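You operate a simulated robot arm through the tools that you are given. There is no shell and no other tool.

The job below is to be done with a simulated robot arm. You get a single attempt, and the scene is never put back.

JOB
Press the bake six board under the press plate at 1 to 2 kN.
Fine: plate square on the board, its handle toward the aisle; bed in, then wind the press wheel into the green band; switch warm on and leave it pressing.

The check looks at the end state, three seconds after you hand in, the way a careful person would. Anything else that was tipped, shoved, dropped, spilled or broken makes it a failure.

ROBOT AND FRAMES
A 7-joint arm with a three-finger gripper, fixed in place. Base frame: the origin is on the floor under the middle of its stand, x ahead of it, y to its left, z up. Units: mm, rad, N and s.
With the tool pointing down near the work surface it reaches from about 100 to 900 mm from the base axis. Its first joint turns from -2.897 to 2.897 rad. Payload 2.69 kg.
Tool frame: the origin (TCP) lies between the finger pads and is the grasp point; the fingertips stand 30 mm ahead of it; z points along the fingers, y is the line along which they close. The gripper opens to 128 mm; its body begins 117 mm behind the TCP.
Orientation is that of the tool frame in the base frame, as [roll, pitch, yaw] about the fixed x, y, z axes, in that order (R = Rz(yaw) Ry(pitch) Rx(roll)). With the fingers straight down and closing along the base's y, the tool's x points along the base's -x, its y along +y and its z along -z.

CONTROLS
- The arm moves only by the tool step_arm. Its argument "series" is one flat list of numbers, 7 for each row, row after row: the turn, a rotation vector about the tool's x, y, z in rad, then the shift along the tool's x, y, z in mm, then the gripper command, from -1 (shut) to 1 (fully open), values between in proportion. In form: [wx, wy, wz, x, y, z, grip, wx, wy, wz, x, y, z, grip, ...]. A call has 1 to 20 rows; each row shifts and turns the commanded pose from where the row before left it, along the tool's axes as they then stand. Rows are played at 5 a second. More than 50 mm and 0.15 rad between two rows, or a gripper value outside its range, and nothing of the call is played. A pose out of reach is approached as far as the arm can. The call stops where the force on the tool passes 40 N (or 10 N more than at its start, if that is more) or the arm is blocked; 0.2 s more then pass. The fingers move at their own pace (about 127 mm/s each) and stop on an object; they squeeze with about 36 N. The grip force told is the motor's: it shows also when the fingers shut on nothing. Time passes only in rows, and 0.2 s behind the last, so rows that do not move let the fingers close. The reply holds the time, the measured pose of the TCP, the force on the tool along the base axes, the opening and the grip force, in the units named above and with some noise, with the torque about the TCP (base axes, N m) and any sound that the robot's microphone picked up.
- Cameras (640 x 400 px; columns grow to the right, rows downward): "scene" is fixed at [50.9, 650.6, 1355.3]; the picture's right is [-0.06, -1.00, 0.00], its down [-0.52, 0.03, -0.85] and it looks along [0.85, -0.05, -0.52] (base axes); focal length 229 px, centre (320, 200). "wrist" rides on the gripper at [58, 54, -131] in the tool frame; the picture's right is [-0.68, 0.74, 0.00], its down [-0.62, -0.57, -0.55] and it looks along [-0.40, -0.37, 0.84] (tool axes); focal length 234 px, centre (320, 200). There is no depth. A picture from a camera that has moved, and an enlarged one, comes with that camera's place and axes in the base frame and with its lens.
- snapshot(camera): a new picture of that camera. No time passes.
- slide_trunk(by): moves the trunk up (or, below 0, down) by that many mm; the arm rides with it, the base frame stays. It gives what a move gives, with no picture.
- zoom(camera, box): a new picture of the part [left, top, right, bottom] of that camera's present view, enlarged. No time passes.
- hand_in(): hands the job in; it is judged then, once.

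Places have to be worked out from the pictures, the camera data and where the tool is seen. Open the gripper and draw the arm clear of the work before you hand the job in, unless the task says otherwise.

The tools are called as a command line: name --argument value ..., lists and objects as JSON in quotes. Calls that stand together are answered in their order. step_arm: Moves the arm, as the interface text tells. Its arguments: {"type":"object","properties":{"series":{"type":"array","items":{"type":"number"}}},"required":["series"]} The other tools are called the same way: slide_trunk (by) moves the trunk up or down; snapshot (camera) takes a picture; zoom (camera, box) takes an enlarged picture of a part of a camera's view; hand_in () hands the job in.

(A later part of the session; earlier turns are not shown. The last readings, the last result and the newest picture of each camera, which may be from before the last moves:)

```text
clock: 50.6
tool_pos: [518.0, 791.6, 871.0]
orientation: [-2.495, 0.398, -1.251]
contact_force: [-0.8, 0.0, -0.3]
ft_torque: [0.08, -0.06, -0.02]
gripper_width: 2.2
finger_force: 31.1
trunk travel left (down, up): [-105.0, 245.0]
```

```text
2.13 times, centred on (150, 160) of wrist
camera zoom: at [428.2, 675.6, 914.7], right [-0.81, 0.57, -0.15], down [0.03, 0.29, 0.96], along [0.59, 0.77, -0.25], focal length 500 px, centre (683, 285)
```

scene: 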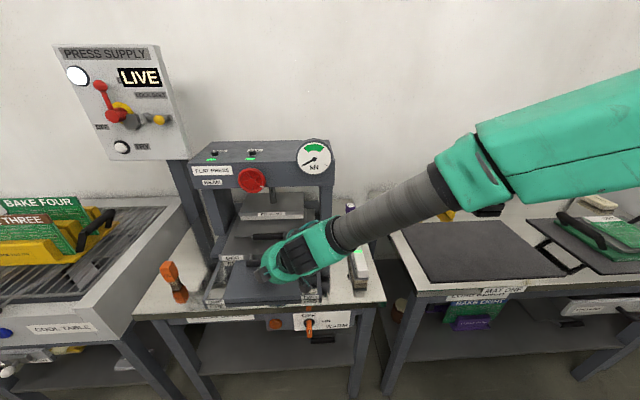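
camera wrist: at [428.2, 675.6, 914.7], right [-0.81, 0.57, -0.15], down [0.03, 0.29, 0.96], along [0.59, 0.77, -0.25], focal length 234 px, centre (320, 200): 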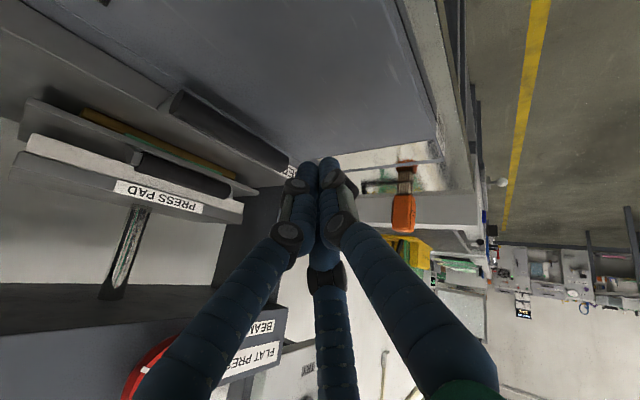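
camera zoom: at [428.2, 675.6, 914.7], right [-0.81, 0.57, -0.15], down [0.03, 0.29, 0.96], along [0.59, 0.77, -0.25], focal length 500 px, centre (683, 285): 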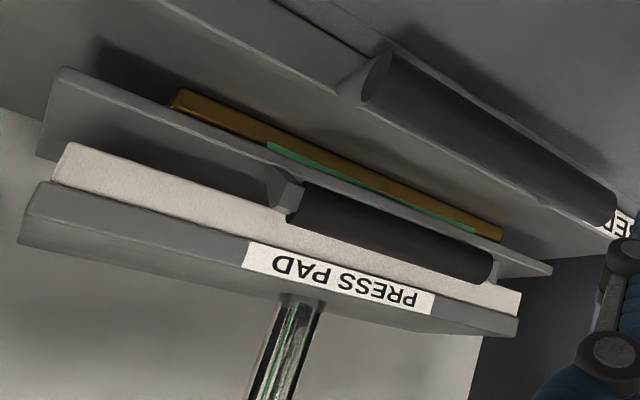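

The plate front edge (x≈757) lines up with the pad front (x≈756), so the bed is home under the pad. The wheel centre is ≈ (677, 818, 1045). I'll back up and out in front of it and turn the tool toward horizontal.

step_arm --series '[0, 0, 0, -10.2, -13, -32.2, -1, 0, 0, 0, -10.2, -13, -32.2, -1, 0, 0, 0, -10.2, -13, -32.2, -1, 0, 0, 0, -10.2, -13, -32.2, -1, 0, 0, 0, -10.2, -13, -32.2, -1, 0.1292, -0.0055, 0, 0, 0, 0, 0, 0.1292, -0.0055, 0, 0, 0, 0, 0, 0.1292, -0.0055, 0, 0, 0, 0, 0, 0.1292, -0.0055, 0, 0, 0, 0, 0, 0.1292, -0.0055, 0, 0, 0, 0, 0, 0.1292, -0.0055, 0, 0, 0, 0, 0, 0.1292, -0.0055, 0, 0, 0, 0, 0]'

snapshot --camera "scene"

snapshot --camera "wrist"

```text
clock: 53.2
tool_pos: [480.3, 758.7, 1044.8]
orientation: [-1.573, 0.416, -1.211]
contact_force: [-0.2, -0.3, -0.1]
ft_torque: [-0.03, 0.08, 0.03]
gripper_width: 64.1
finger_force: 0.1
trunk travel left (down, up): [-105.0, 245.0]
```

```text
taken
```

scene: 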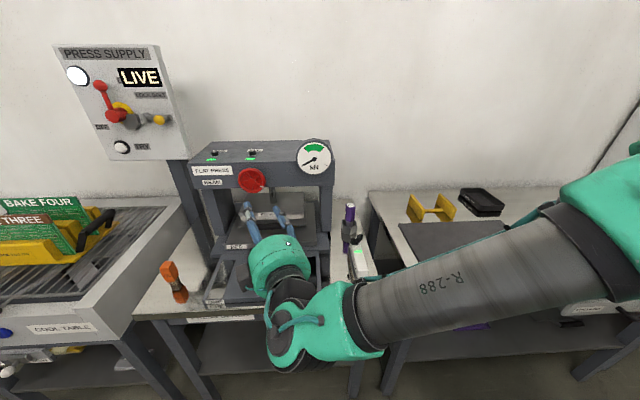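

```text
taken
camera wrist: at [369.2, 683.6, 972.2], right [-0.32, 0.86, -0.4], down [-0.63, 0.12, 0.77], along [0.71, 0.5, 0.5], focal length 234 px, centre (320, 200)
```

wrist: 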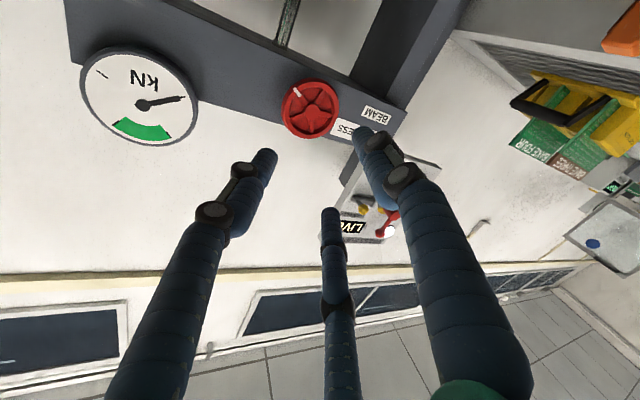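

The tool is now horizontal, and the wrist camera sees both the wheel and the gauge. I'll enlarge them to study the wheel.

zoom --camera "wrist" --box '[260, 60, 380, 160]'

zoom --camera "wrist" --box '[70, 30, 220, 150]'

zoom --camera "scene" --box '[225, 130, 345, 225]'

```text
4.00 times, centred on (320, 110) of wrist
camera zoom: at [369.2, 683.6, 972.2], right [-0.32, 0.86, -0.4], down [-0.63, 0.12, 0.77], along [0.71, 0.5, 0.5], focal length 937 px, centre (320, 560)
```

zoom: 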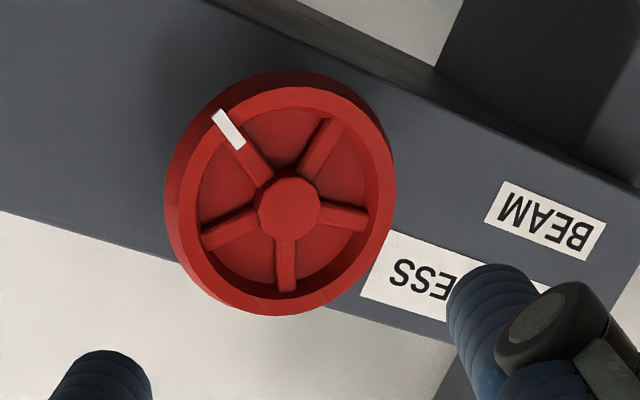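

```text
3.33 times, centred on (145, 90) of wrist
camera zoom: at [369.2, 683.6, 972.2], right [-0.32, 0.86, -0.4], down [-0.63, 0.12, 0.77], along [0.71, 0.5, 0.5], focal length 781 px, centre (903, 567)
```

zoom: 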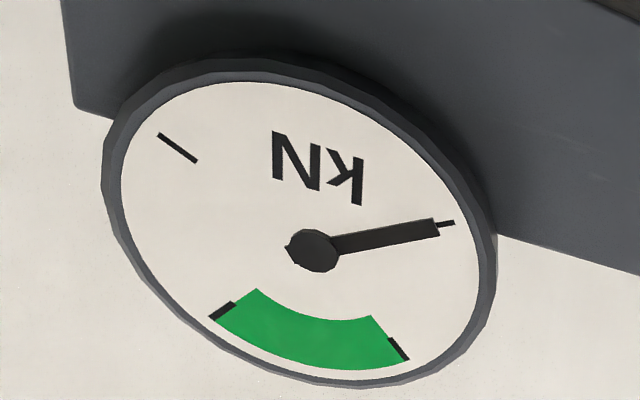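

```text
4.21 times, centred on (285, 178) of scene
camera zoom: at [50.9, 650.6, 1355.3], right [-0.06, -1.0, 0.0], down [-0.52, 0.03, -0.85], along [0.85, -0.05, -0.52], focal length 963 px, centre (467, 295)
```

zoom: 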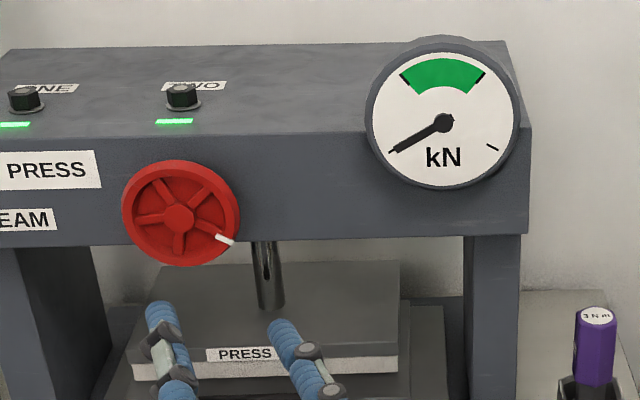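

The gauge reads zero. The green band runs between the 1 and 2 marks at the top, so the needle must swing clockwise. The wheel is a dished disc about 82 mm across, hub at (677.5, 820, 1043) with the beam face well behind it, so I'll open fully and move to a stand-off in front of it.

step_arm --series '[0, 0, 0, 2.9, -1, 36.5, 1, 0, 0, 0, 2.9, -1, 36.5, 1, 0, 0, 0, 2.9, -1, 36.5, 1, 0, 0, 0, 2.9, -1, 36.5, 1]'

snapshot --camera "wrist"

snapshot --camera "scene"

```text
clock: 54.2
tool_pos: [622.7, 799.3, 1040.8]
orientation: [-1.577, 0.416, -1.213]
contact_force: [-0.8, -0.4, -0.1]
ft_torque: [-0.01, -0.01, 0.01]
gripper_width: 128.2
finger_force: 0.1
trunk travel left (down, up): [-105.0, 245.0]
```

```text
taken
camera wrist: at [510.8, 723.0, 969.0], right [-0.32, 0.86, -0.4], down [-0.63, 0.12, 0.77], along [0.71, 0.5, 0.5], focal length 234 px, centre (320, 200)
```

wrist: 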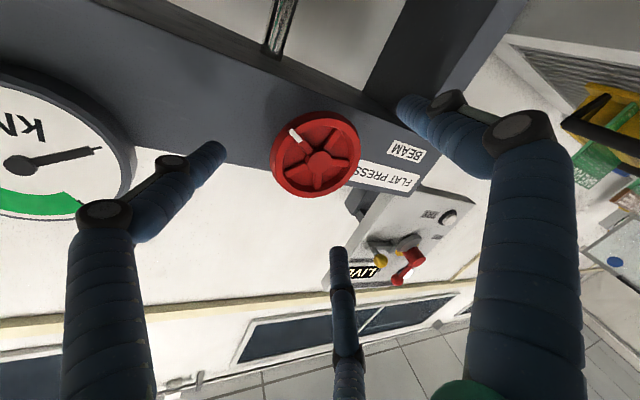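

```text
taken
```

scene: 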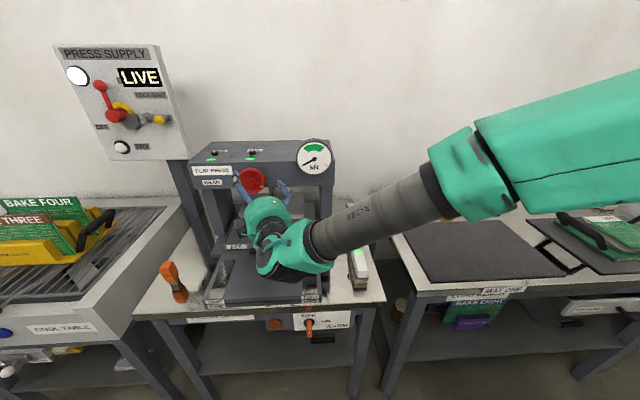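

The stand-off is reached without trouble. I'll turn the tool closer to the wheel axis, about 10° more, and see whether the arm holds that pose.

step_arm --series '[0.0384, 0.087, 0, 0, 0, 0, 1, 0.0384, 0.087, 0, 0, 0, 0, 1, 0, 0, 0, 0, 0, 0, 1]'

snapshot --camera "wrist"

```text
clock: 55.0
tool_pos: [622.7, 799.0, 1041.5]
orientation: [-1.575, 0.416, -1.403]
contact_force: [-0.7, -0.7, 0.0]
ft_torque: [0.02, -0.06, -0.02]
gripper_width: 128.0
finger_force: 0.1
trunk travel left (down, up): [-105.0, 245.0]
```

```text
taken
camera wrist: at [498.1, 746.0, 969.5], right [-0.15, 0.9, -0.4], down [-0.59, 0.24, 0.77], along [0.79, 0.36, 0.5], focal length 234 px, centre (320, 200)
```

wrist: 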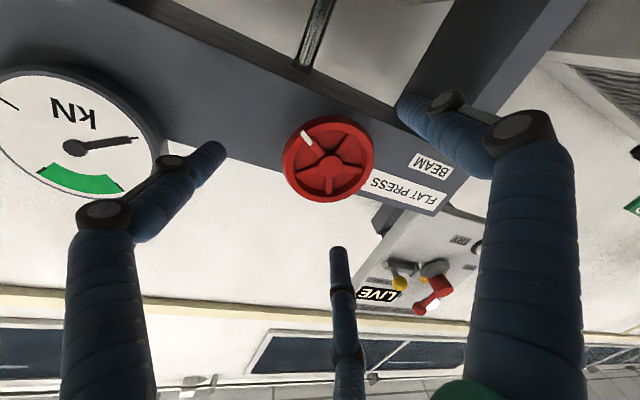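

That is held, about 9.7° off axis. I'll try the remaining turn so the tool is fully along the wheel axis.

step_arm --series '[0.034, 0.0769, 0, 0, 0, 0, 1, 0.034, 0.0769, 0, 0, 0, 0, 1, 0, 0, 0, 0, 0, 0, 1]'

zoom --camera "wrist" --box '[260, 80, 400, 220]'

```text
clock: 55.8
tool_pos: [623.4, 799.8, 1042.2]
orientation: [-1.575, 0.417, -1.571]
contact_force: [-0.4, 0.1, -0.5]
ft_torque: [-0.02, -0.03, 0.0]
gripper_width: 128.0
finger_force: 0.1
trunk travel left (down, up): [-105.0, 245.0]
```

```text
2.86 times, centred on (330, 150) of wrist
camera zoom: at [491.4, 768.0, 969.8], right [0.0, 0.92, -0.4], down [-0.55, 0.34, 0.77], along [0.84, 0.22, 0.5], focal length 669 px, centre (291, 343)
```

zoom: 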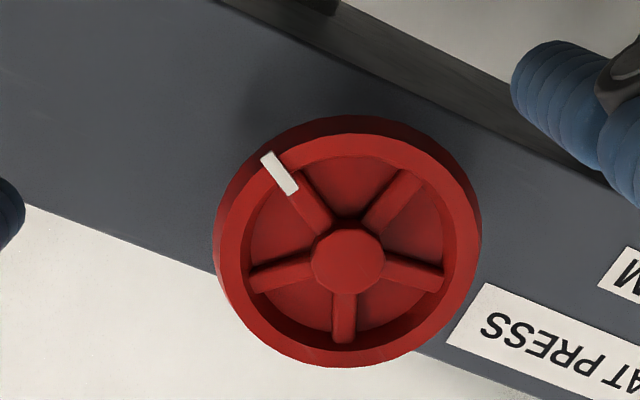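

The tool is exactly along the wheel axis (+x) and the hub reads (677.5, 820, 1044.5). I'll centre on it, advance so the fingers surround the rim, then close.

step_arm --series '[0, 0, 0, -19.4, 6.1, 0, 1, 0, 0, 0, 0, 0, 25, 1, 0, 0, 0, 0, 0, 25, 1, 0, 0, 0, 0, 0, 0, 1]'

snapshot --camera "wrist"

snapshot --camera "scene"

```text
clock: 56.8
tool_pos: [672.9, 819.8, 1044.0]
orientation: [-1.573, 0.416, -1.572]
contact_force: [0.4, -0.3, 0.0]
ft_torque: [-0.01, 0.02, 0.01]
gripper_width: 127.9
finger_force: 0.2
trunk travel left (down, up): [-105.0, 245.0]
```

```text
taken
camera wrist: at [542.4, 788.1, 972.1], right [0.0, 0.92, -0.4], down [-0.55, 0.34, 0.77], along [0.84, 0.22, 0.5], focal length 234 px, centre (320, 200)
```

wrist: 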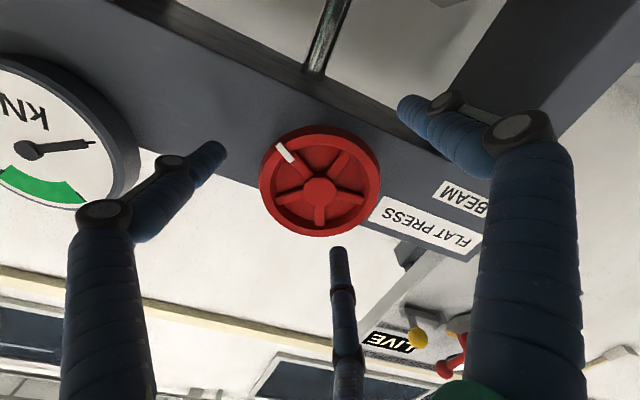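

```text
taken
```

scene: 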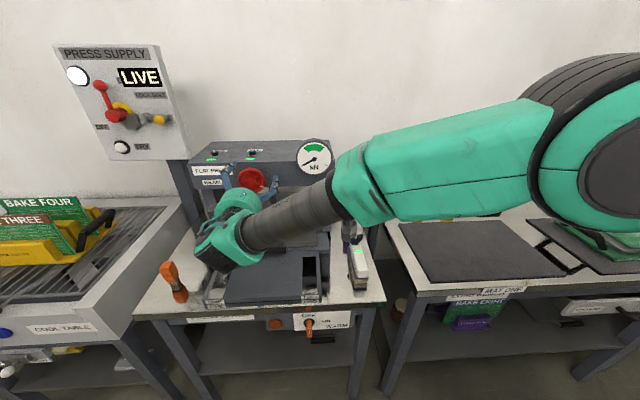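

The wheel is centred in the gripper. I'll close on the rim.

step_arm --series '[0, 0, 0, 0, 0, 0, 0.5, 0, 0, 0, 0, 0, 0, 0.2, 0, 0, 0, 0, 0, 0, -0.2, 0, 0, 0, 0, 0, 0, -0.2]'

snapshot --camera "wrist"

```text
clock: 57.8
tool_pos: [673.3, 821.0, 1044.5]
orientation: [-1.575, 0.415, -1.57]
contact_force: [-0.2, 4.7, 6.6]
ft_torque: [0.09, 0.05, 0.08]
gripper_width: 82.0
finger_force: 44.7
trunk travel left (down, up): [-105.0, 245.0]
```

```text
taken
camera wrist: at [541.6, 788.7, 973.3], right [0.0, 0.92, -0.4], down [-0.55, 0.33, 0.77], along [0.84, 0.22, 0.5], focal length 234 px, centre (320, 200)
```

wrist: 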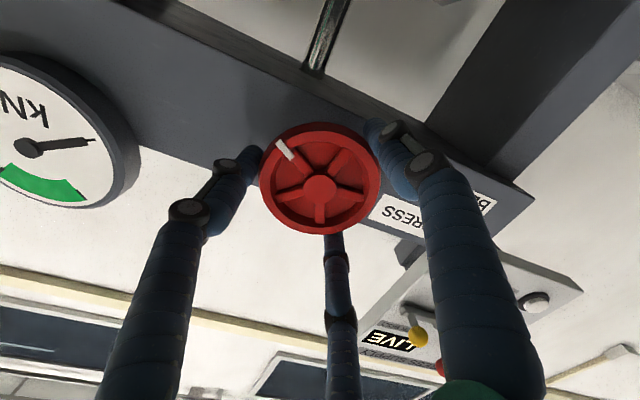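

It grips the rim at 82 mm. I'll turn it clockwise, as seen from the front, by a small amount and check the wheel, pad and gauge response.

step_arm --series '[0, 0, 0.1, 0, 0, 0, -1, 0, 0, 0.1, 0, 0, 0, -1, 0, 0, 0.1, 0, 0, 0, -1, 0, 0, 0.1, 0, 0, 0, -1, 0, 0, 0.1, 0, 0, 0, -1]'

snapshot --camera "wrist"

zoom --camera "scene" --box '[190, 130, 350, 230]'

```text
clock: 59.0
tool_pos: [671.8, 821.1, 1043.9]
orientation: [-1.577, 0.917, -1.574]
contact_force: [4.1, 9.5, 10.7]
ft_torque: [0.02, -0.59, 0.89]
gripper_width: 82.1
finger_force: 44.9
trunk travel left (down, up): [-105.0, 245.0]
```

```text
taken
camera wrist: at [541.5, 827.4, 967.1], right [0.0, 1.0, 0.09], down [-0.55, -0.08, 0.83], along [0.84, -0.05, 0.54], focal length 234 px, centre (320, 200)
```

wrist: 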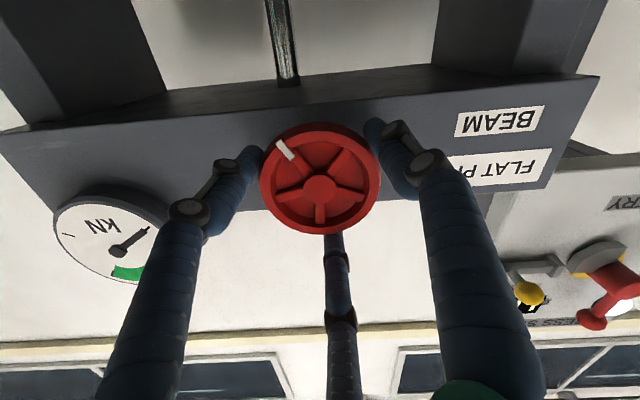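

```text
4.00 times, centred on (270, 180) of scene
camera zoom: at [50.9, 650.6, 1355.3], right [-0.06, -1.0, 0.0], down [-0.52, 0.03, -0.85], along [0.85, -0.05, -0.52], focal length 915 px, centre (520, 280)
```

zoom: 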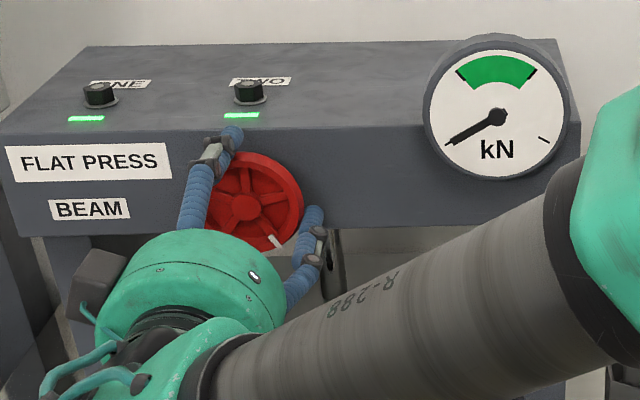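

The wheel turns with the gripper. I'll continue clockwise.

step_arm --series '[0, 0, 0.14, 0, 0, 0, -1, 0, 0, 0.14, 0, 0, 0, -1, 0, 0, 0.14, 0, 0, 0, -1, 0, 0, 0.14, 0, 0, 0, -1, 0, 0, 0.14, 0, 0, 0, -1, 0, 0, 0.14, 0, 0, 0, -1]'

snapshot --camera "wrist"

snapshot --camera "scene"

```text
clock: 60.4
tool_pos: [673.1, 820.1, 1045.9]
orientation: [1.587, 1.386, 1.585]
contact_force: [6.6, 8.6, 15.2]
ft_torque: [0.0, -0.09, 1.15]
gripper_width: 82.1
finger_force: 45.5
trunk travel left (down, up): [-105.0, 245.0]
```

```text
taken
camera wrist: at [541.5, 883.7, 998.7], right [0.0, 0.6, 0.8], down [-0.55, -0.67, 0.5], along [0.84, -0.44, 0.33], focal length 234 px, centre (320, 200)
```

wrist: 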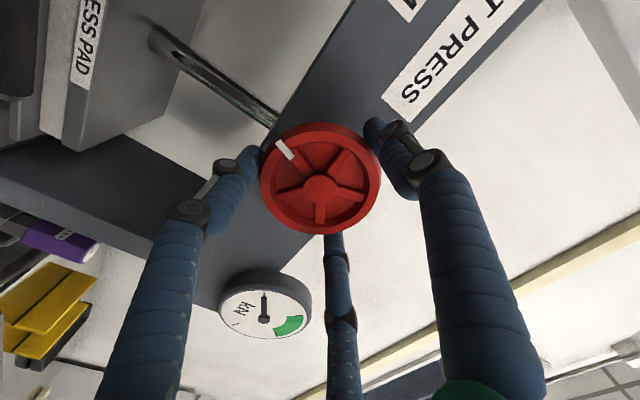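

```text
taken
```

scene: 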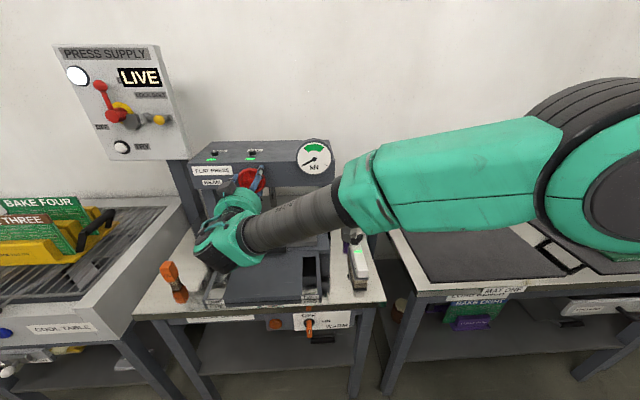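

It has turned about 77° and no force shows on the gauge yet. I'll check the pad gap in the wrist view.

zoom --camera "wrist" --box '[0, 0, 280, 175]'

zoom --camera "scene" --box '[190, 130, 350, 230]'

```text
2.29 times, centred on (140, 88) of wrist
camera zoom: at [541.5, 883.7, 998.7], right [0.0, 0.6, 0.8], down [-0.55, -0.67, 0.5], along [0.84, -0.44, 0.33], focal length 535 px, centre (731, 457)
```

zoom: 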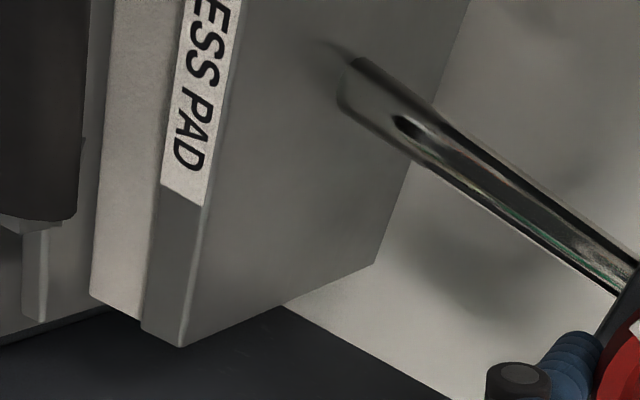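

```text
4.00 times, centred on (270, 180) of scene
camera zoom: at [50.9, 650.6, 1355.3], right [-0.06, -1.0, 0.0], down [-0.52, 0.03, -0.85], along [0.85, -0.05, -0.52], focal length 915 px, centre (520, 280)
```

zoom: 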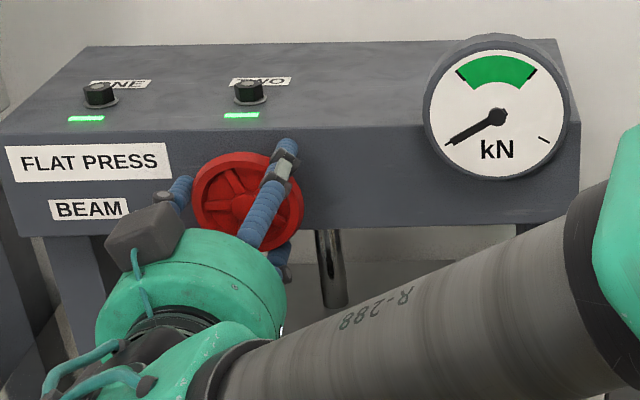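

The pad has come down most of its gap. I'll ease the slight sideways load and keep turning in small steps while watching the gauge.

step_arm --series '[0, 0, 0.06, -1.32, 1.08, 0, -1, 0, 0, 0.08, 0, 0, 0, -1, 0, 0, 0.08, 0, 0, 0, -1, 0, 0, 0, 0, 0, 0, -1]'

zoom --camera "scene" --box '[190, 130, 350, 230]'

snapshot --camera "wrist"

```text
clock: 61.4
tool_pos: [671.0, 820.0, 1044.3]
orientation: [1.581, 1.166, 1.583]
contact_force: [2.7, -0.1, 5.7]
ft_torque: [0.0, -0.19, -0.67]
gripper_width: 82.1
finger_force: 44.9
trunk travel left (down, up): [-105.0, 245.0]
```

```text
4.00 times, centred on (270, 180) of scene
camera zoom: at [50.9, 650.6, 1355.3], right [-0.06, -1.0, 0.0], down [-0.52, 0.03, -0.85], along [0.85, -0.05, -0.52], focal length 915 px, centre (520, 280)
```

zoom: 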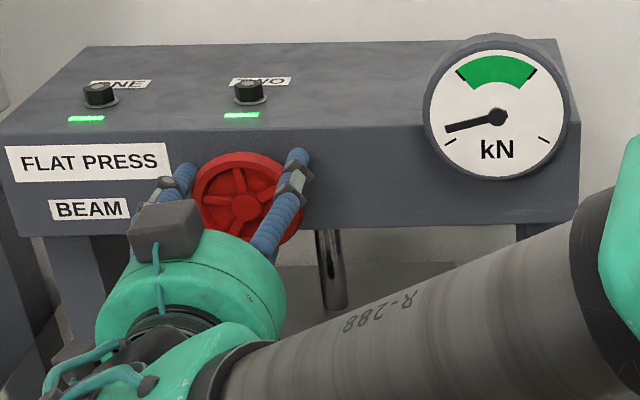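

```text
taken
camera wrist: at [541.5, 892.4, 1013.8], right [0.0, 0.41, 0.91], down [-0.55, -0.76, 0.35], along [0.84, -0.5, 0.22], focal length 234 px, centre (320, 200)
```

wrist: 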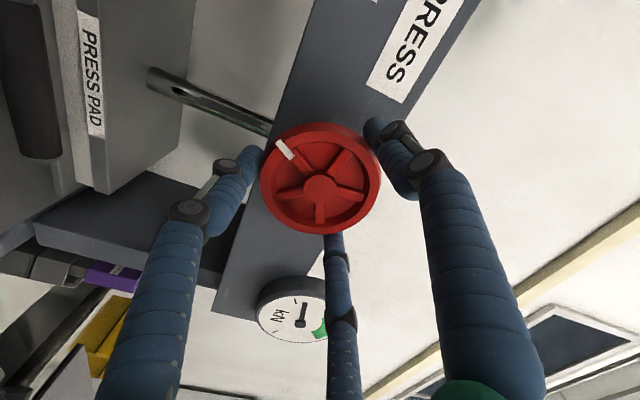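

The needle has begun to rise, to about 0.2 kN. I'll continue in small steps.

step_arm --series '[0, 0, 0.07, 0, 0, 0, -1, 0, 0, 0.07, 0, 0, 0, -1, 0, 0, 0, 0, 0, 0, -1]'

zoom --camera "scene" --box '[190, 130, 350, 230]'

```text
clock: 62.2
tool_pos: [672.5, 819.6, 1045.7]
orientation: [1.579, 1.027, 1.579]
contact_force: [6.5, -3.0, 3.9]
ft_torque: [-0.02, -0.19, 0.47]
gripper_width: 81.8
finger_force: 45.0
trunk travel left (down, up): [-105.0, 245.0]
```

```text
4.00 times, centred on (270, 180) of scene
camera zoom: at [50.9, 650.6, 1355.3], right [-0.06, -1.0, 0.0], down [-0.52, 0.03, -0.85], along [0.85, -0.05, -0.52], focal length 915 px, centre (520, 280)
```

zoom: 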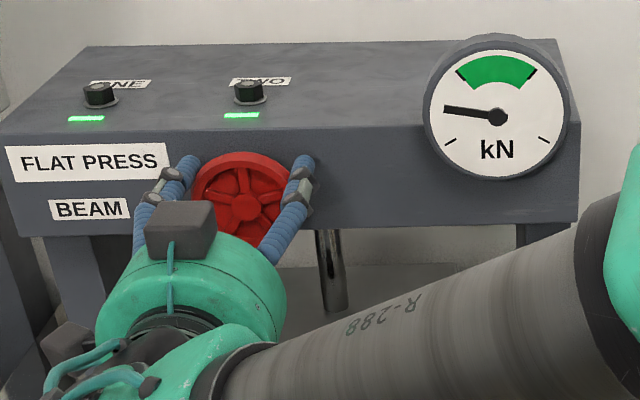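

Now about 0.5 kN; the rise is roughly 2 kN per radian. I'll turn another 0.3 rad.

step_arm --series '[0, 0, 0.075, 0, 0, 0, -1, 0, 0, 0.075, 0, 0, 0, -1, 0, 0, 0.075, 0, 0, 0, -1, 0, 0, 0.075, 0, 0, 0, -1, 0, 0, 0, 0, 0, 0, -1]'

zoom --camera "scene" --box '[190, 130, 350, 230]'

```text
clock: 63.4
tool_pos: [672.7, 820.1, 1044.7]
orientation: [1.577, 0.725, 1.574]
contact_force: [2.8, -7.3, -0.5]
ft_torque: [0.01, -0.01, -0.03]
gripper_width: 82.1
finger_force: 45.2
trunk travel left (down, up): [-105.0, 245.0]
```

```text
4.00 times, centred on (270, 180) of scene
camera zoom: at [50.9, 650.6, 1355.3], right [-0.06, -1.0, 0.0], down [-0.52, 0.03, -0.85], along [0.85, -0.05, -0.52], focal length 915 px, centre (520, 280)
```

zoom: 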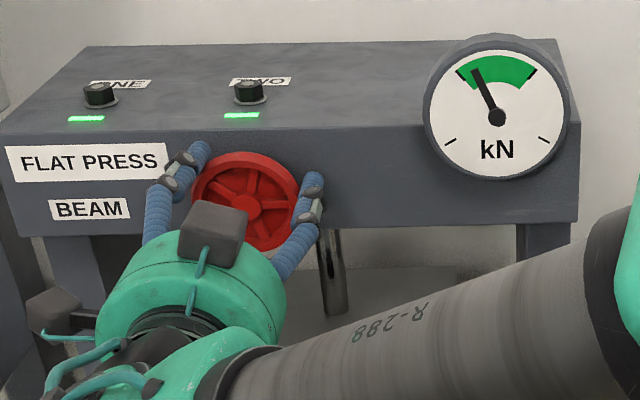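

The needle is now inside the green band, at about 1.2 kN. I'll turn a little further to centre it.

step_arm --series '[0, 0, 0.07, 0, 0, 0, -1, 0, 0, 0.07, 0, 0, 0, -1, 0, 0, 0, 0, 0, 0, -1]'

zoom --camera "scene" --box '[190, 130, 350, 230]'

snapshot --camera "wrist"

```text
clock: 64.2
tool_pos: [672.6, 820.3, 1045.8]
orientation: [1.584, 0.594, 1.575]
contact_force: [-5.9, -15.7, -7.7]
ft_torque: [0.0, -0.13, -0.27]
gripper_width: 81.9
finger_force: 45.1
trunk travel left (down, up): [-105.0, 245.0]
```

```text
4.00 times, centred on (270, 180) of scene
camera zoom: at [50.9, 650.6, 1355.3], right [-0.06, -1.0, 0.0], down [-0.52, 0.03, -0.85], along [0.85, -0.05, -0.52], focal length 915 px, centre (520, 280)
```

zoom: 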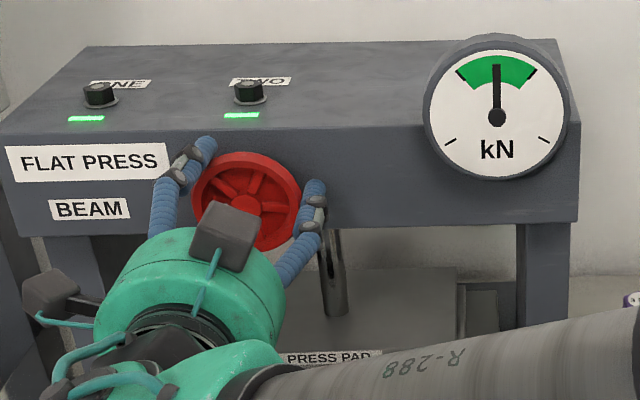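

```text
taken
camera wrist: at [542.0, 899.0, 1058.9], right [0.01, -0.15, 0.99], down [-0.55, -0.83, -0.12], along [0.83, -0.55, -0.09], focal length 234 px, centre (320, 200)
```

wrist: 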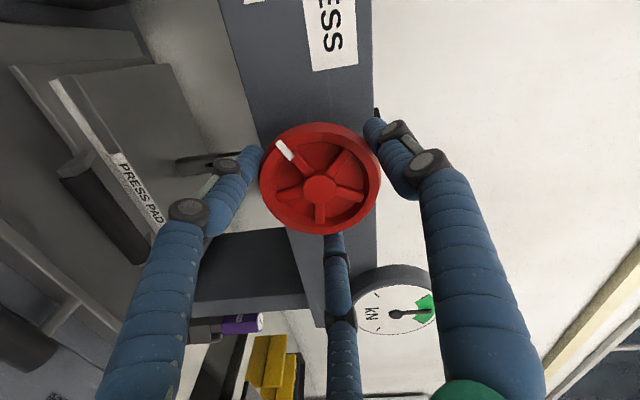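

The needle stands mid-band at about 1.5 kN. I'll ease the side load, open the fingers and check that the wheel holds.

step_arm --series '[0, 0, 0, -0.57, -0.96, -0.3, -1, 0, 0, 0, 0, 0, 0, 0.29, 0, 0, 0, 0, 0, 0, 0.4, 0, 0, 0, 0, 0, 0, 0.7, 0, 0, 0, 0, 0, 0, 1, 0, 0, 0, 0, 0, 0, 1]'

zoom --camera "scene" --box '[190, 130, 350, 230]'

snapshot --camera "wrist"

```text
clock: 65.6
tool_pos: [671.4, 819.6, 1046.3]
orientation: [1.581, 0.595, 1.576]
contact_force: [0.3, 0.3, 0.1]
ft_torque: [0.01, 0.03, -0.03]
gripper_width: 128.0
finger_force: 0.0
trunk travel left (down, up): [-105.0, 245.0]
```

```text
4.00 times, centred on (270, 180) of scene
camera zoom: at [50.9, 650.6, 1355.3], right [-0.06, -1.0, 0.0], down [-0.52, 0.03, -0.85], along [0.85, -0.05, -0.52], focal length 915 px, centre (520, 280)
```

zoom: 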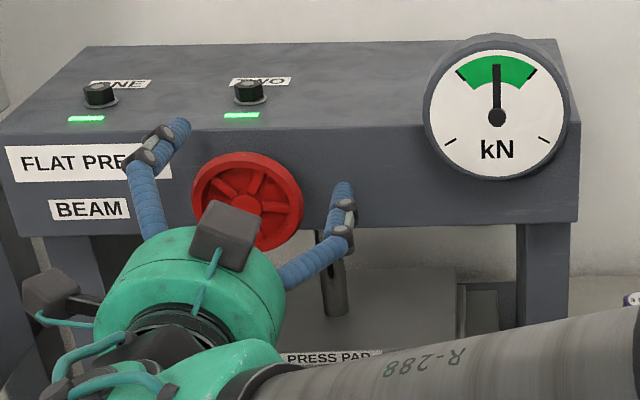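

```text
taken
camera wrist: at [541.8, 898.8, 1059.3], right [0.01, -0.15, 0.99], down [-0.55, -0.83, -0.12], along [0.83, -0.55, -0.09], focal length 234 px, centre (320, 200)
```

wrist: 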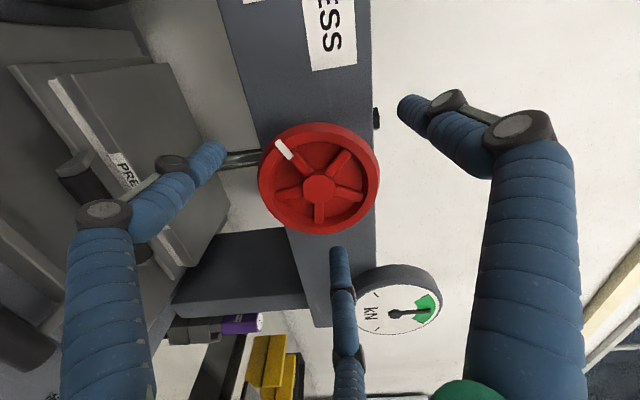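

The gauge holds at mid-band with the wheel free. I'll back straight out from the wheel and unwind the wrist.

step_arm --series '[0, 0, 0, 0, 0, -30, 1, 0, 0, 0, 0, 0, -35, 1, 0, 0, 0, 0, 0, -35, 1, 0, 0, -0.1433, 0, 0, 0, 1, 0, 0, -0.1433, 0, 0, 0, 1, 0, 0, -0.1433, 0, 0, 0, 1, 0, 0, -0.1433, 0, 0, 0, 1, 0, 0, -0.1433, 0, 0, 0, 1, 0, 0, -0.1433, 0, 0, 0, 1, 0, 0, -0.1433, 0, 0, 0, 1, 0, 0, -0.1433, 0, 0, 0, 1, 0, 0, -0.1433, 0, 0, 0, 1, 0, 0, -0.1433, 0, 0, 0, 1, 0, 0, -0.1433, 0, 0, 0, 1, 0, 0, -0.1433, 0, 0, 0, 1, 0, 0, -0.1433, 0, 0, 0, 1, 0, 0, -0.1433, 0, 0, 0, 1, 0, 0, -0.1433, 0, 0, 0, 1]'

snapshot --camera "scene"

snapshot --camera "wrist"

```text
clock: 69.4
tool_pos: [572.2, 826.3, 1055.5]
orientation: [-1.574, 0.404, -1.572]
contact_force: [0.2, 0.4, -0.1]
ft_torque: [0.0, -0.01, -0.02]
gripper_width: 127.9
finger_force: 0.0
out of reach, approached as far as the arm can: row 1, 2, 3
trunk travel left (down, up): [-105.0, 245.0]
```

```text
taken
```

scene: 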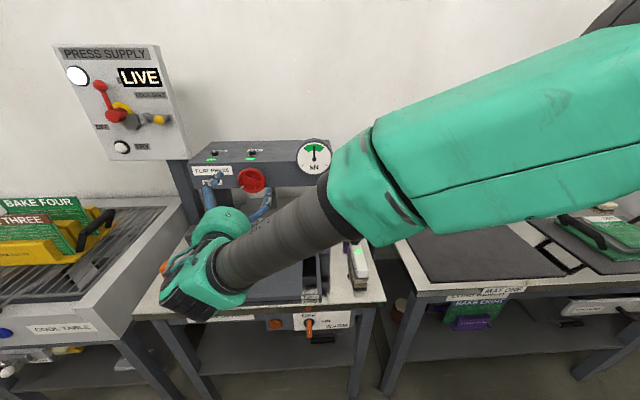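

```text
taken
camera wrist: at [441.7, 793.2, 983.7], right [0.0, 0.91, -0.41], down [-0.55, 0.34, 0.76], along [0.84, 0.23, 0.5], focal length 234 px, centre (320, 200)
```

wrist: 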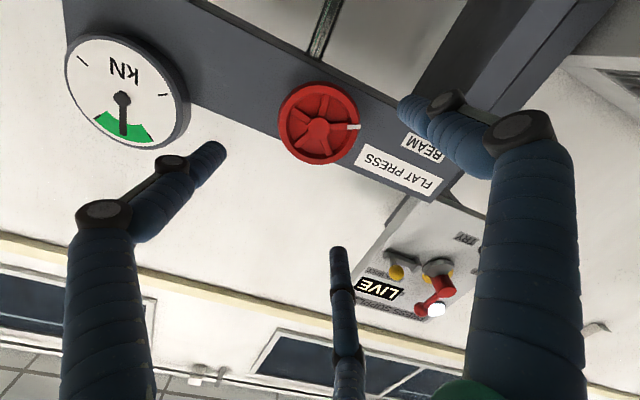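

Everything holds at mid-band. I'll swing the arm back to the right in front of the bench and pitch it down to get a proper look at the warm switch.

step_arm --series '[-0.0472, -0.1103, 0, 0, 0, 0, 0.2, -0.0472, -0.1103, 0, 0, 0, 0, 0.2, -0.0472, -0.1103, 0, 0, 0, 0, 0.2, -0.0472, -0.1103, 0, 0, 0, 0, 0.2, 0, 0, 0, 19, 0.4, -36.7, 0.2, 0, 0, 0, 19, 0.4, -36.7, 0.2, 0, 0, 0, 19, 0.4, -36.7, 0.2, 0, 0, 0, 19, 0.4, -36.7, 0.2, 0, 0, 0, 19, 0.4, -36.7, 0.2, 0, 0, 0, 19, 0.4, -36.7, 0.2, 0, 0, 0, 19, 0.4, -36.7, 0.2, -0.1257, 0.0537, 0, 0, 0, 0, 0.2, -0.1257, 0.0537, 0, 0, 0, 0, 0.2, -0.1257, 0.0537, 0, 0, 0, 0, 0.2, -0.1257, 0.0537, 0, 0, 0, 0, 0.2, -0.1257, 0.0537, 0, 0, 0, 0, 0.2, -0.1257, 0.0537, 0, 0, 0, 0, 0.2]'

snapshot --camera "scene"

snapshot --camera "wrist"

```text
clock: 73.0
tool_pos: [400.8, 600.6, 999.9]
orientation: [-2.437, 0.274, -1.393]
contact_force: [-0.1, -0.5, 0.1]
ft_torque: [0.05, -0.02, -0.02]
gripper_width: 77.1
finger_force: 0.1
trunk travel left (down, up): [-105.0, 245.0]
```

```text
taken
```

scene: 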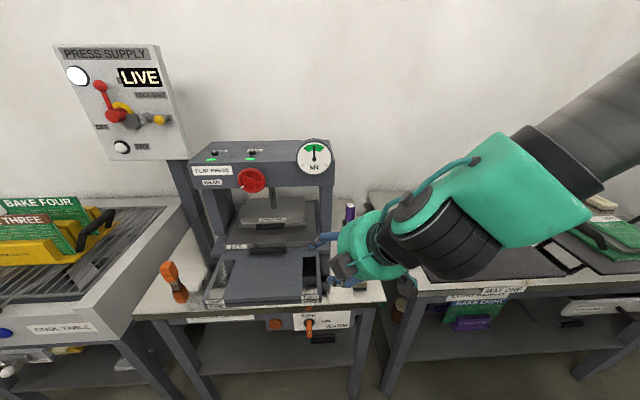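

```text
taken
camera wrist: at [290.1, 505.2, 1047.4], right [-0.69, 0.67, -0.28], down [0.01, 0.39, 0.92], along [0.72, 0.63, -0.27], focal length 234 px, centre (320, 200)
```

wrist: 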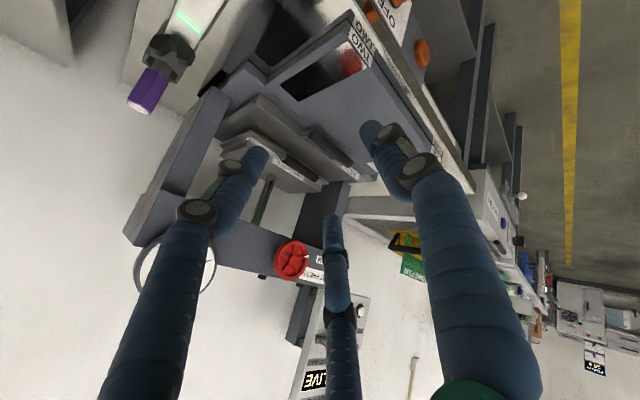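

The arm is clear of the press. I'll lower it in front of the bench so the wrist camera faces the warm switch.

step_arm --series '[0, 0, 0, 14.4, 33, 17.4, 1, 0, 0, 0, 14.4, 33, 17.4, 1, 0, 0, 0, 14.4, 33, 17.4, 1, 0, 0, 0, 14.4, 33, 17.4, 1, 0, 0, 0, 14.4, 33, 17.4, 1, 0, 0, 0, 14.4, 33, 17.4, 1, 0, 0, 0, 14.4, 33, 17.4, 1]'

snapshot --camera "wrist"

snapshot --camera "scene"

```text
clock: 74.6
tool_pos: [312.3, 553.3, 739.8]
orientation: [-2.435, 0.274, -1.395]
contact_force: [-0.6, 0.0, -0.2]
ft_torque: [-0.01, 0.06, 0.02]
gripper_width: 128.1
finger_force: 0.1
trunk travel left (down, up): [-105.0, 245.0]
```

```text
taken
camera wrist: at [201.9, 457.7, 786.8], right [-0.69, 0.67, -0.28], down [0.01, 0.39, 0.92], along [0.72, 0.63, -0.27], focal length 234 px, centre (320, 200)
```

wrist: 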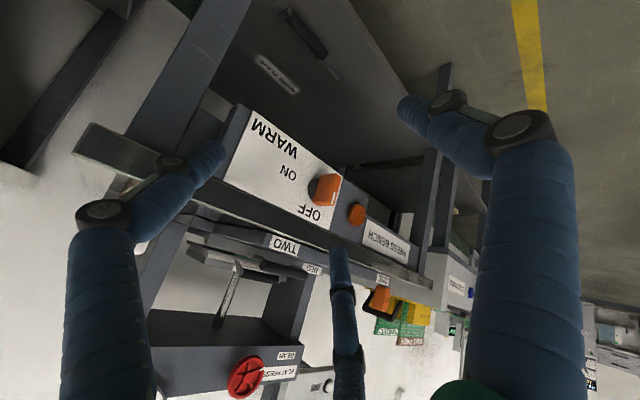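

```text
taken
```

scene: 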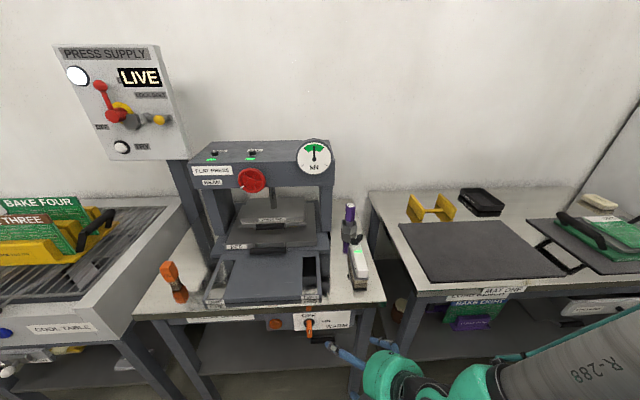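

The switch panel is in view. I'll enlarge it to read the handle's shape and present direction.

zoom --camera "wrist" --box '[220, 100, 420, 260]'

zoom --camera "wrist" --box '[290, 155, 380, 235]'

zoom --camera "scene" --box '[255, 300, 365, 365]'

```text
2.50 times, centred on (320, 180) of wrist
camera zoom: at [201.9, 457.7, 786.8], right [-0.69, 0.67, -0.28], down [0.01, 0.39, 0.92], along [0.72, 0.63, -0.27], focal length 585 px, centre (320, 250)
```

zoom: 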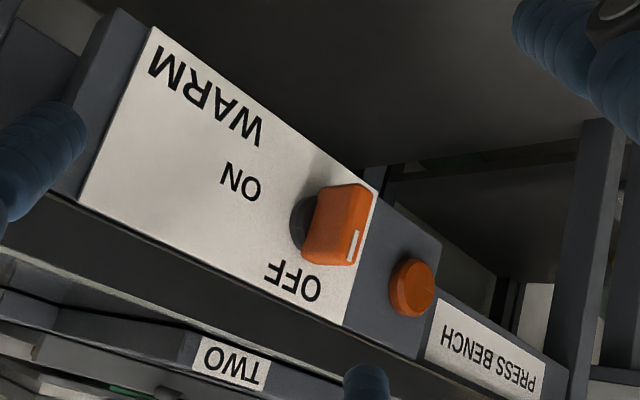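

```text
5.00 times, centred on (335, 195) of wrist
camera zoom: at [201.9, 457.7, 786.8], right [-0.69, 0.67, -0.28], down [0.01, 0.39, 0.92], along [0.72, 0.63, -0.27], focal length 1171 px, centre (245, 225)
```

zoom: 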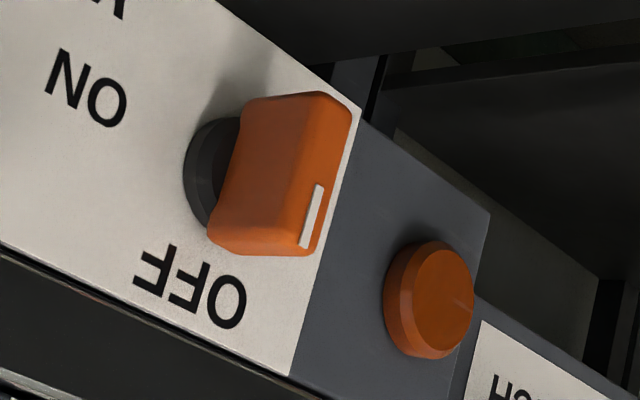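

```text
5.82 times, centred on (310, 332) of scene
camera zoom: at [50.9, 650.6, 1355.3], right [-0.06, -1.0, 0.0], down [-0.52, 0.03, -0.85], along [0.85, -0.05, -0.52], focal length 1331 px, centre (378, -571)
```

zoom: 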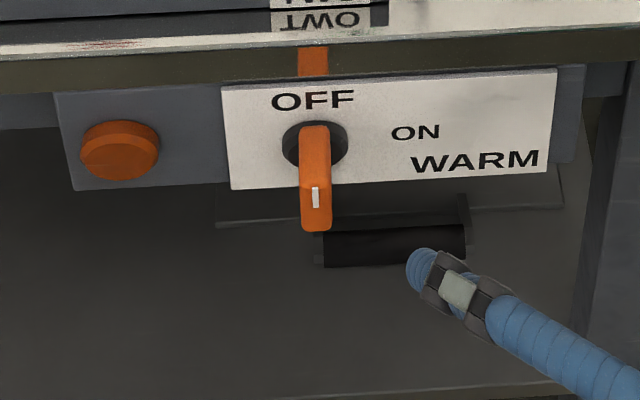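

The switch is a paddle knob pointing up at OFF. Its axis is ≈ (y 660, z 686) and it stands out to x≈409; ON is a quarter-turn clockwise. I'll point the gripper straight down with one finger facing the panel and use that single finger to push the knob round, clear of the orange button at y≈727.

step_arm --series '[-0.1371, 0.0595, 0, 0, 0, 0, 0.25, -0.1371, 0.0595, 0, 0, 0, 0, 0.25, -0.1371, 0.0595, 0, 0, 0, 0, 0.25, -0.1371, 0.0595, 0, 0, 0, 0, 0.25, -0.1371, 0.0595, 0, 0, 0, 0, 0.25, 0, 0, 0.1405, 0, 0, 0, 0.25, 0, 0, 0.1405, 0, 0, 0, 0.25, 0, 0, 0.1405, 0, 0, 0, 0.25, 0, 0, 0.1405, 0, 0, 0, 0.25, 0, 0, 0.1405, 0, 0, 0, 0.25, 0, 0, 0.1405, 0, 0, 0, 0.25, 0, 0, 0.1405, 0, 0, 0, 0.25, 0, 0, 0.1405, 0, 0, 0, 0.25]'

snapshot --camera "wrist"

snapshot --camera "scene"

```text
clock: 77.4
tool_pos: [312.2, 551.8, 739.5]
orientation: [3.141, 0.0, -2.622]
contact_force: [-0.2, -0.3, 0.0]
ft_torque: [0.01, 0.0, 0.03]
gripper_width: 80.0
finger_force: 0.2
trunk travel left (down, up): [-105.0, 245.0]
```

```text
taken
camera wrist: at [234.0, 569.5, 871.2], right [0.22, 0.98, 0.0], down [0.81, -0.18, 0.55], along [0.54, -0.12, -0.84], focal length 234 px, centre (320, 200)
```

wrist: 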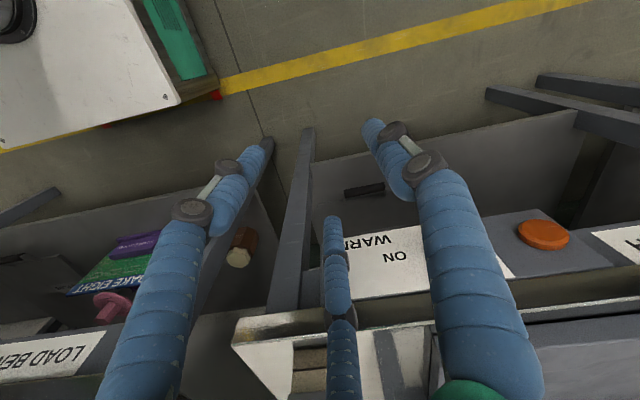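

```text
taken
```

scene: 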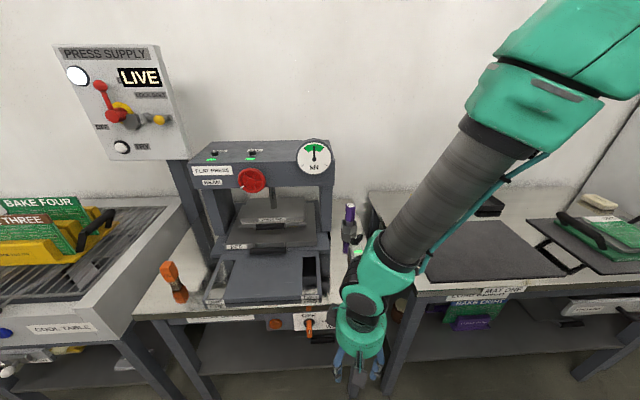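

The tool points down with one finger toward the panel. I'll slide left to y≈690, staying out in front of the knob, and check.

step_arm --series '[0, 0, 0, -22.9, 40, 3, 0.25, 0, 0, 0, -22.9, 40, 3, 0.25, 0, 0, 0, -22.9, 40, 3, 0.25, 0, 0, 0, -17.4, -9.9, 0, 0.25, 0, 0, 0, 0, 0, 0, 0.25]'

snapshot --camera "wrist"

zoom --camera "scene" --box '[230, 290, 370, 380]'

```text
clock: 78.6
tool_pos: [330.3, 689.6, 731.0]
orientation: [3.141, 0.0, -2.619]
contact_force: [-0.2, 0.6, -0.5]
ft_torque: [-0.06, 0.03, 0.02]
gripper_width: 79.9
finger_force: 0.1
trunk travel left (down, up): [-105.0, 245.0]
```

```text
taken
camera wrist: at [253.8, 707.9, 862.0], right [0.22, 0.98, 0.0], down [0.82, -0.18, 0.55], along [0.54, -0.12, -0.84], focal length 234 px, centre (320, 200)
```

wrist: 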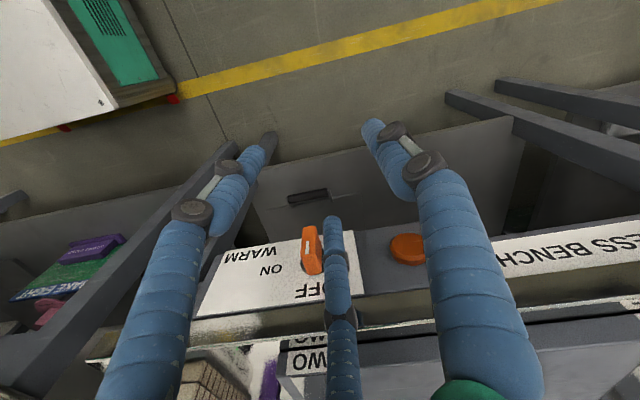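

```text
4.44 times, centred on (300, 335) of scene
camera zoom: at [50.9, 650.6, 1355.3], right [-0.06, -1.0, 0.0], down [-0.52, 0.03, -0.85], along [0.85, -0.05, -0.52], focal length 1017 px, centre (409, -400)
```

zoom: 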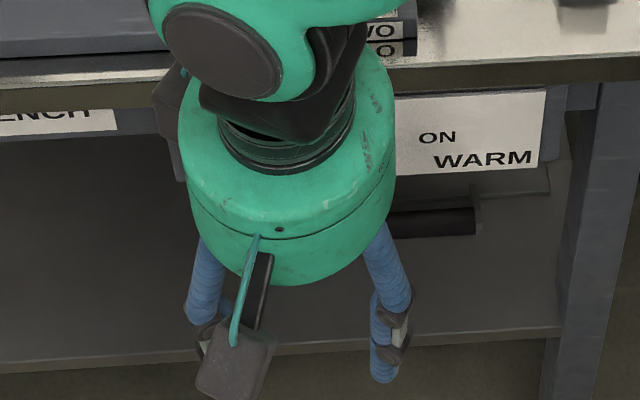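

The front finger is lined up between the knob and the orange button. I'll enlarge to verify before moving in.

zoom --camera "wrist" --box '[270, 200, 440, 310]'

```text
3.64 times, centred on (355, 255) of wrist
camera zoom: at [253.8, 707.9, 862.0], right [0.22, 0.98, 0.0], down [0.82, -0.18, 0.55], along [0.54, -0.12, -0.84], focal length 852 px, centre (193, 0)
```

zoom: 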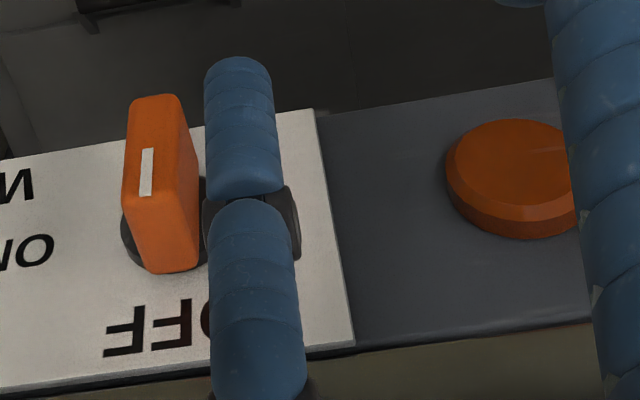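

The knob is at y≈660 and the button well off to the side. I'll move the finger in beside the knob, to about x 420.

step_arm --series '[0, 0, 0, -12.2, -7, 0, 0.25, 0, 0, 0, -12.2, -7, 0, 0.25, 0, 0, 0, -12, -7, 0, 0.25, 0, 0, 0, 0, 0, 0, 0.25]'

zoom --camera "wrist" --box '[250, 150, 430, 290]'

```text
clock: 79.6
tool_pos: [373.1, 691.0, 728.5]
orientation: [-3.141, 0.001, -2.619]
contact_force: [0.0, -0.1, 0.7]
ft_torque: [-0.02, 0.01, 0.01]
gripper_width: 79.9
finger_force: 0.1
trunk travel left (down, up): [-105.0, 245.0]
```

```text
2.86 times, centred on (340, 220) of wrist
camera zoom: at [295.2, 708.4, 861.3], right [0.22, 0.98, 0.0], down [0.82, -0.18, 0.55], along [0.54, -0.12, -0.84], focal length 669 px, centre (263, 143)
```

zoom: 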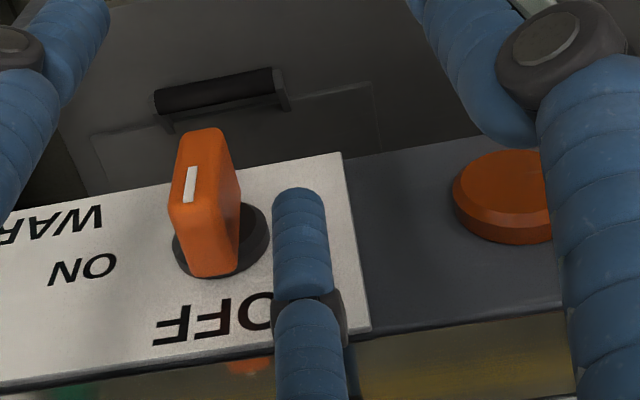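

The finger stands just left of the knob with no contact. I'll push the knob's top toward the ON side in small steps.

step_arm --series '[0, 0, 0, 2.5, -4.33, 0, 0.25, 0, 0, 0, 2.5, -4.33, 0, 0.25, 0, 0, 0, 2.5, -4.33, 0, 0.25, 0, 0, 0, 2.5, -4.33, 0, 0.25, 0, 0, 0, 2.5, -4.33, 0, 0.25, 0, 0, 0, 0, 0, 0, 0.25]'

zoom --camera "wrist" --box '[250, 150, 430, 290]'

```text
clock: 81.0
tool_pos: [374.3, 666.0, 731.2]
orientation: [3.14, 0.001, -2.62]
contact_force: [0.5, 0.8, 0.4]
ft_torque: [0.05, -0.06, 0.06]
gripper_width: 80.1
finger_force: 1.1
trunk travel left (down, up): [-105.0, 245.0]
```

```text
2.86 times, centred on (340, 220) of wrist
camera zoom: at [295.8, 683.6, 861.8], right [0.22, 0.98, 0.0], down [0.82, -0.18, 0.55], along [0.54, -0.12, -0.84], focal length 669 px, centre (263, 143)
```

zoom: 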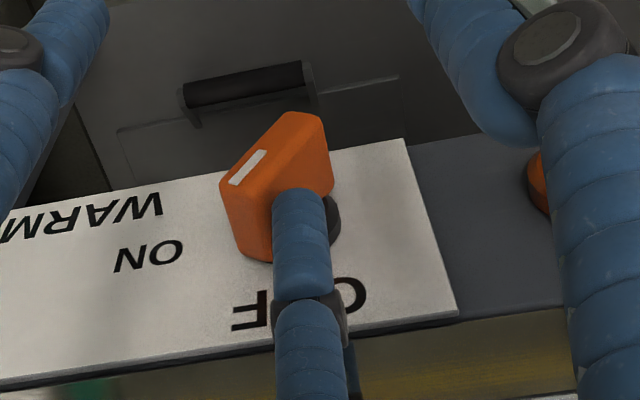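

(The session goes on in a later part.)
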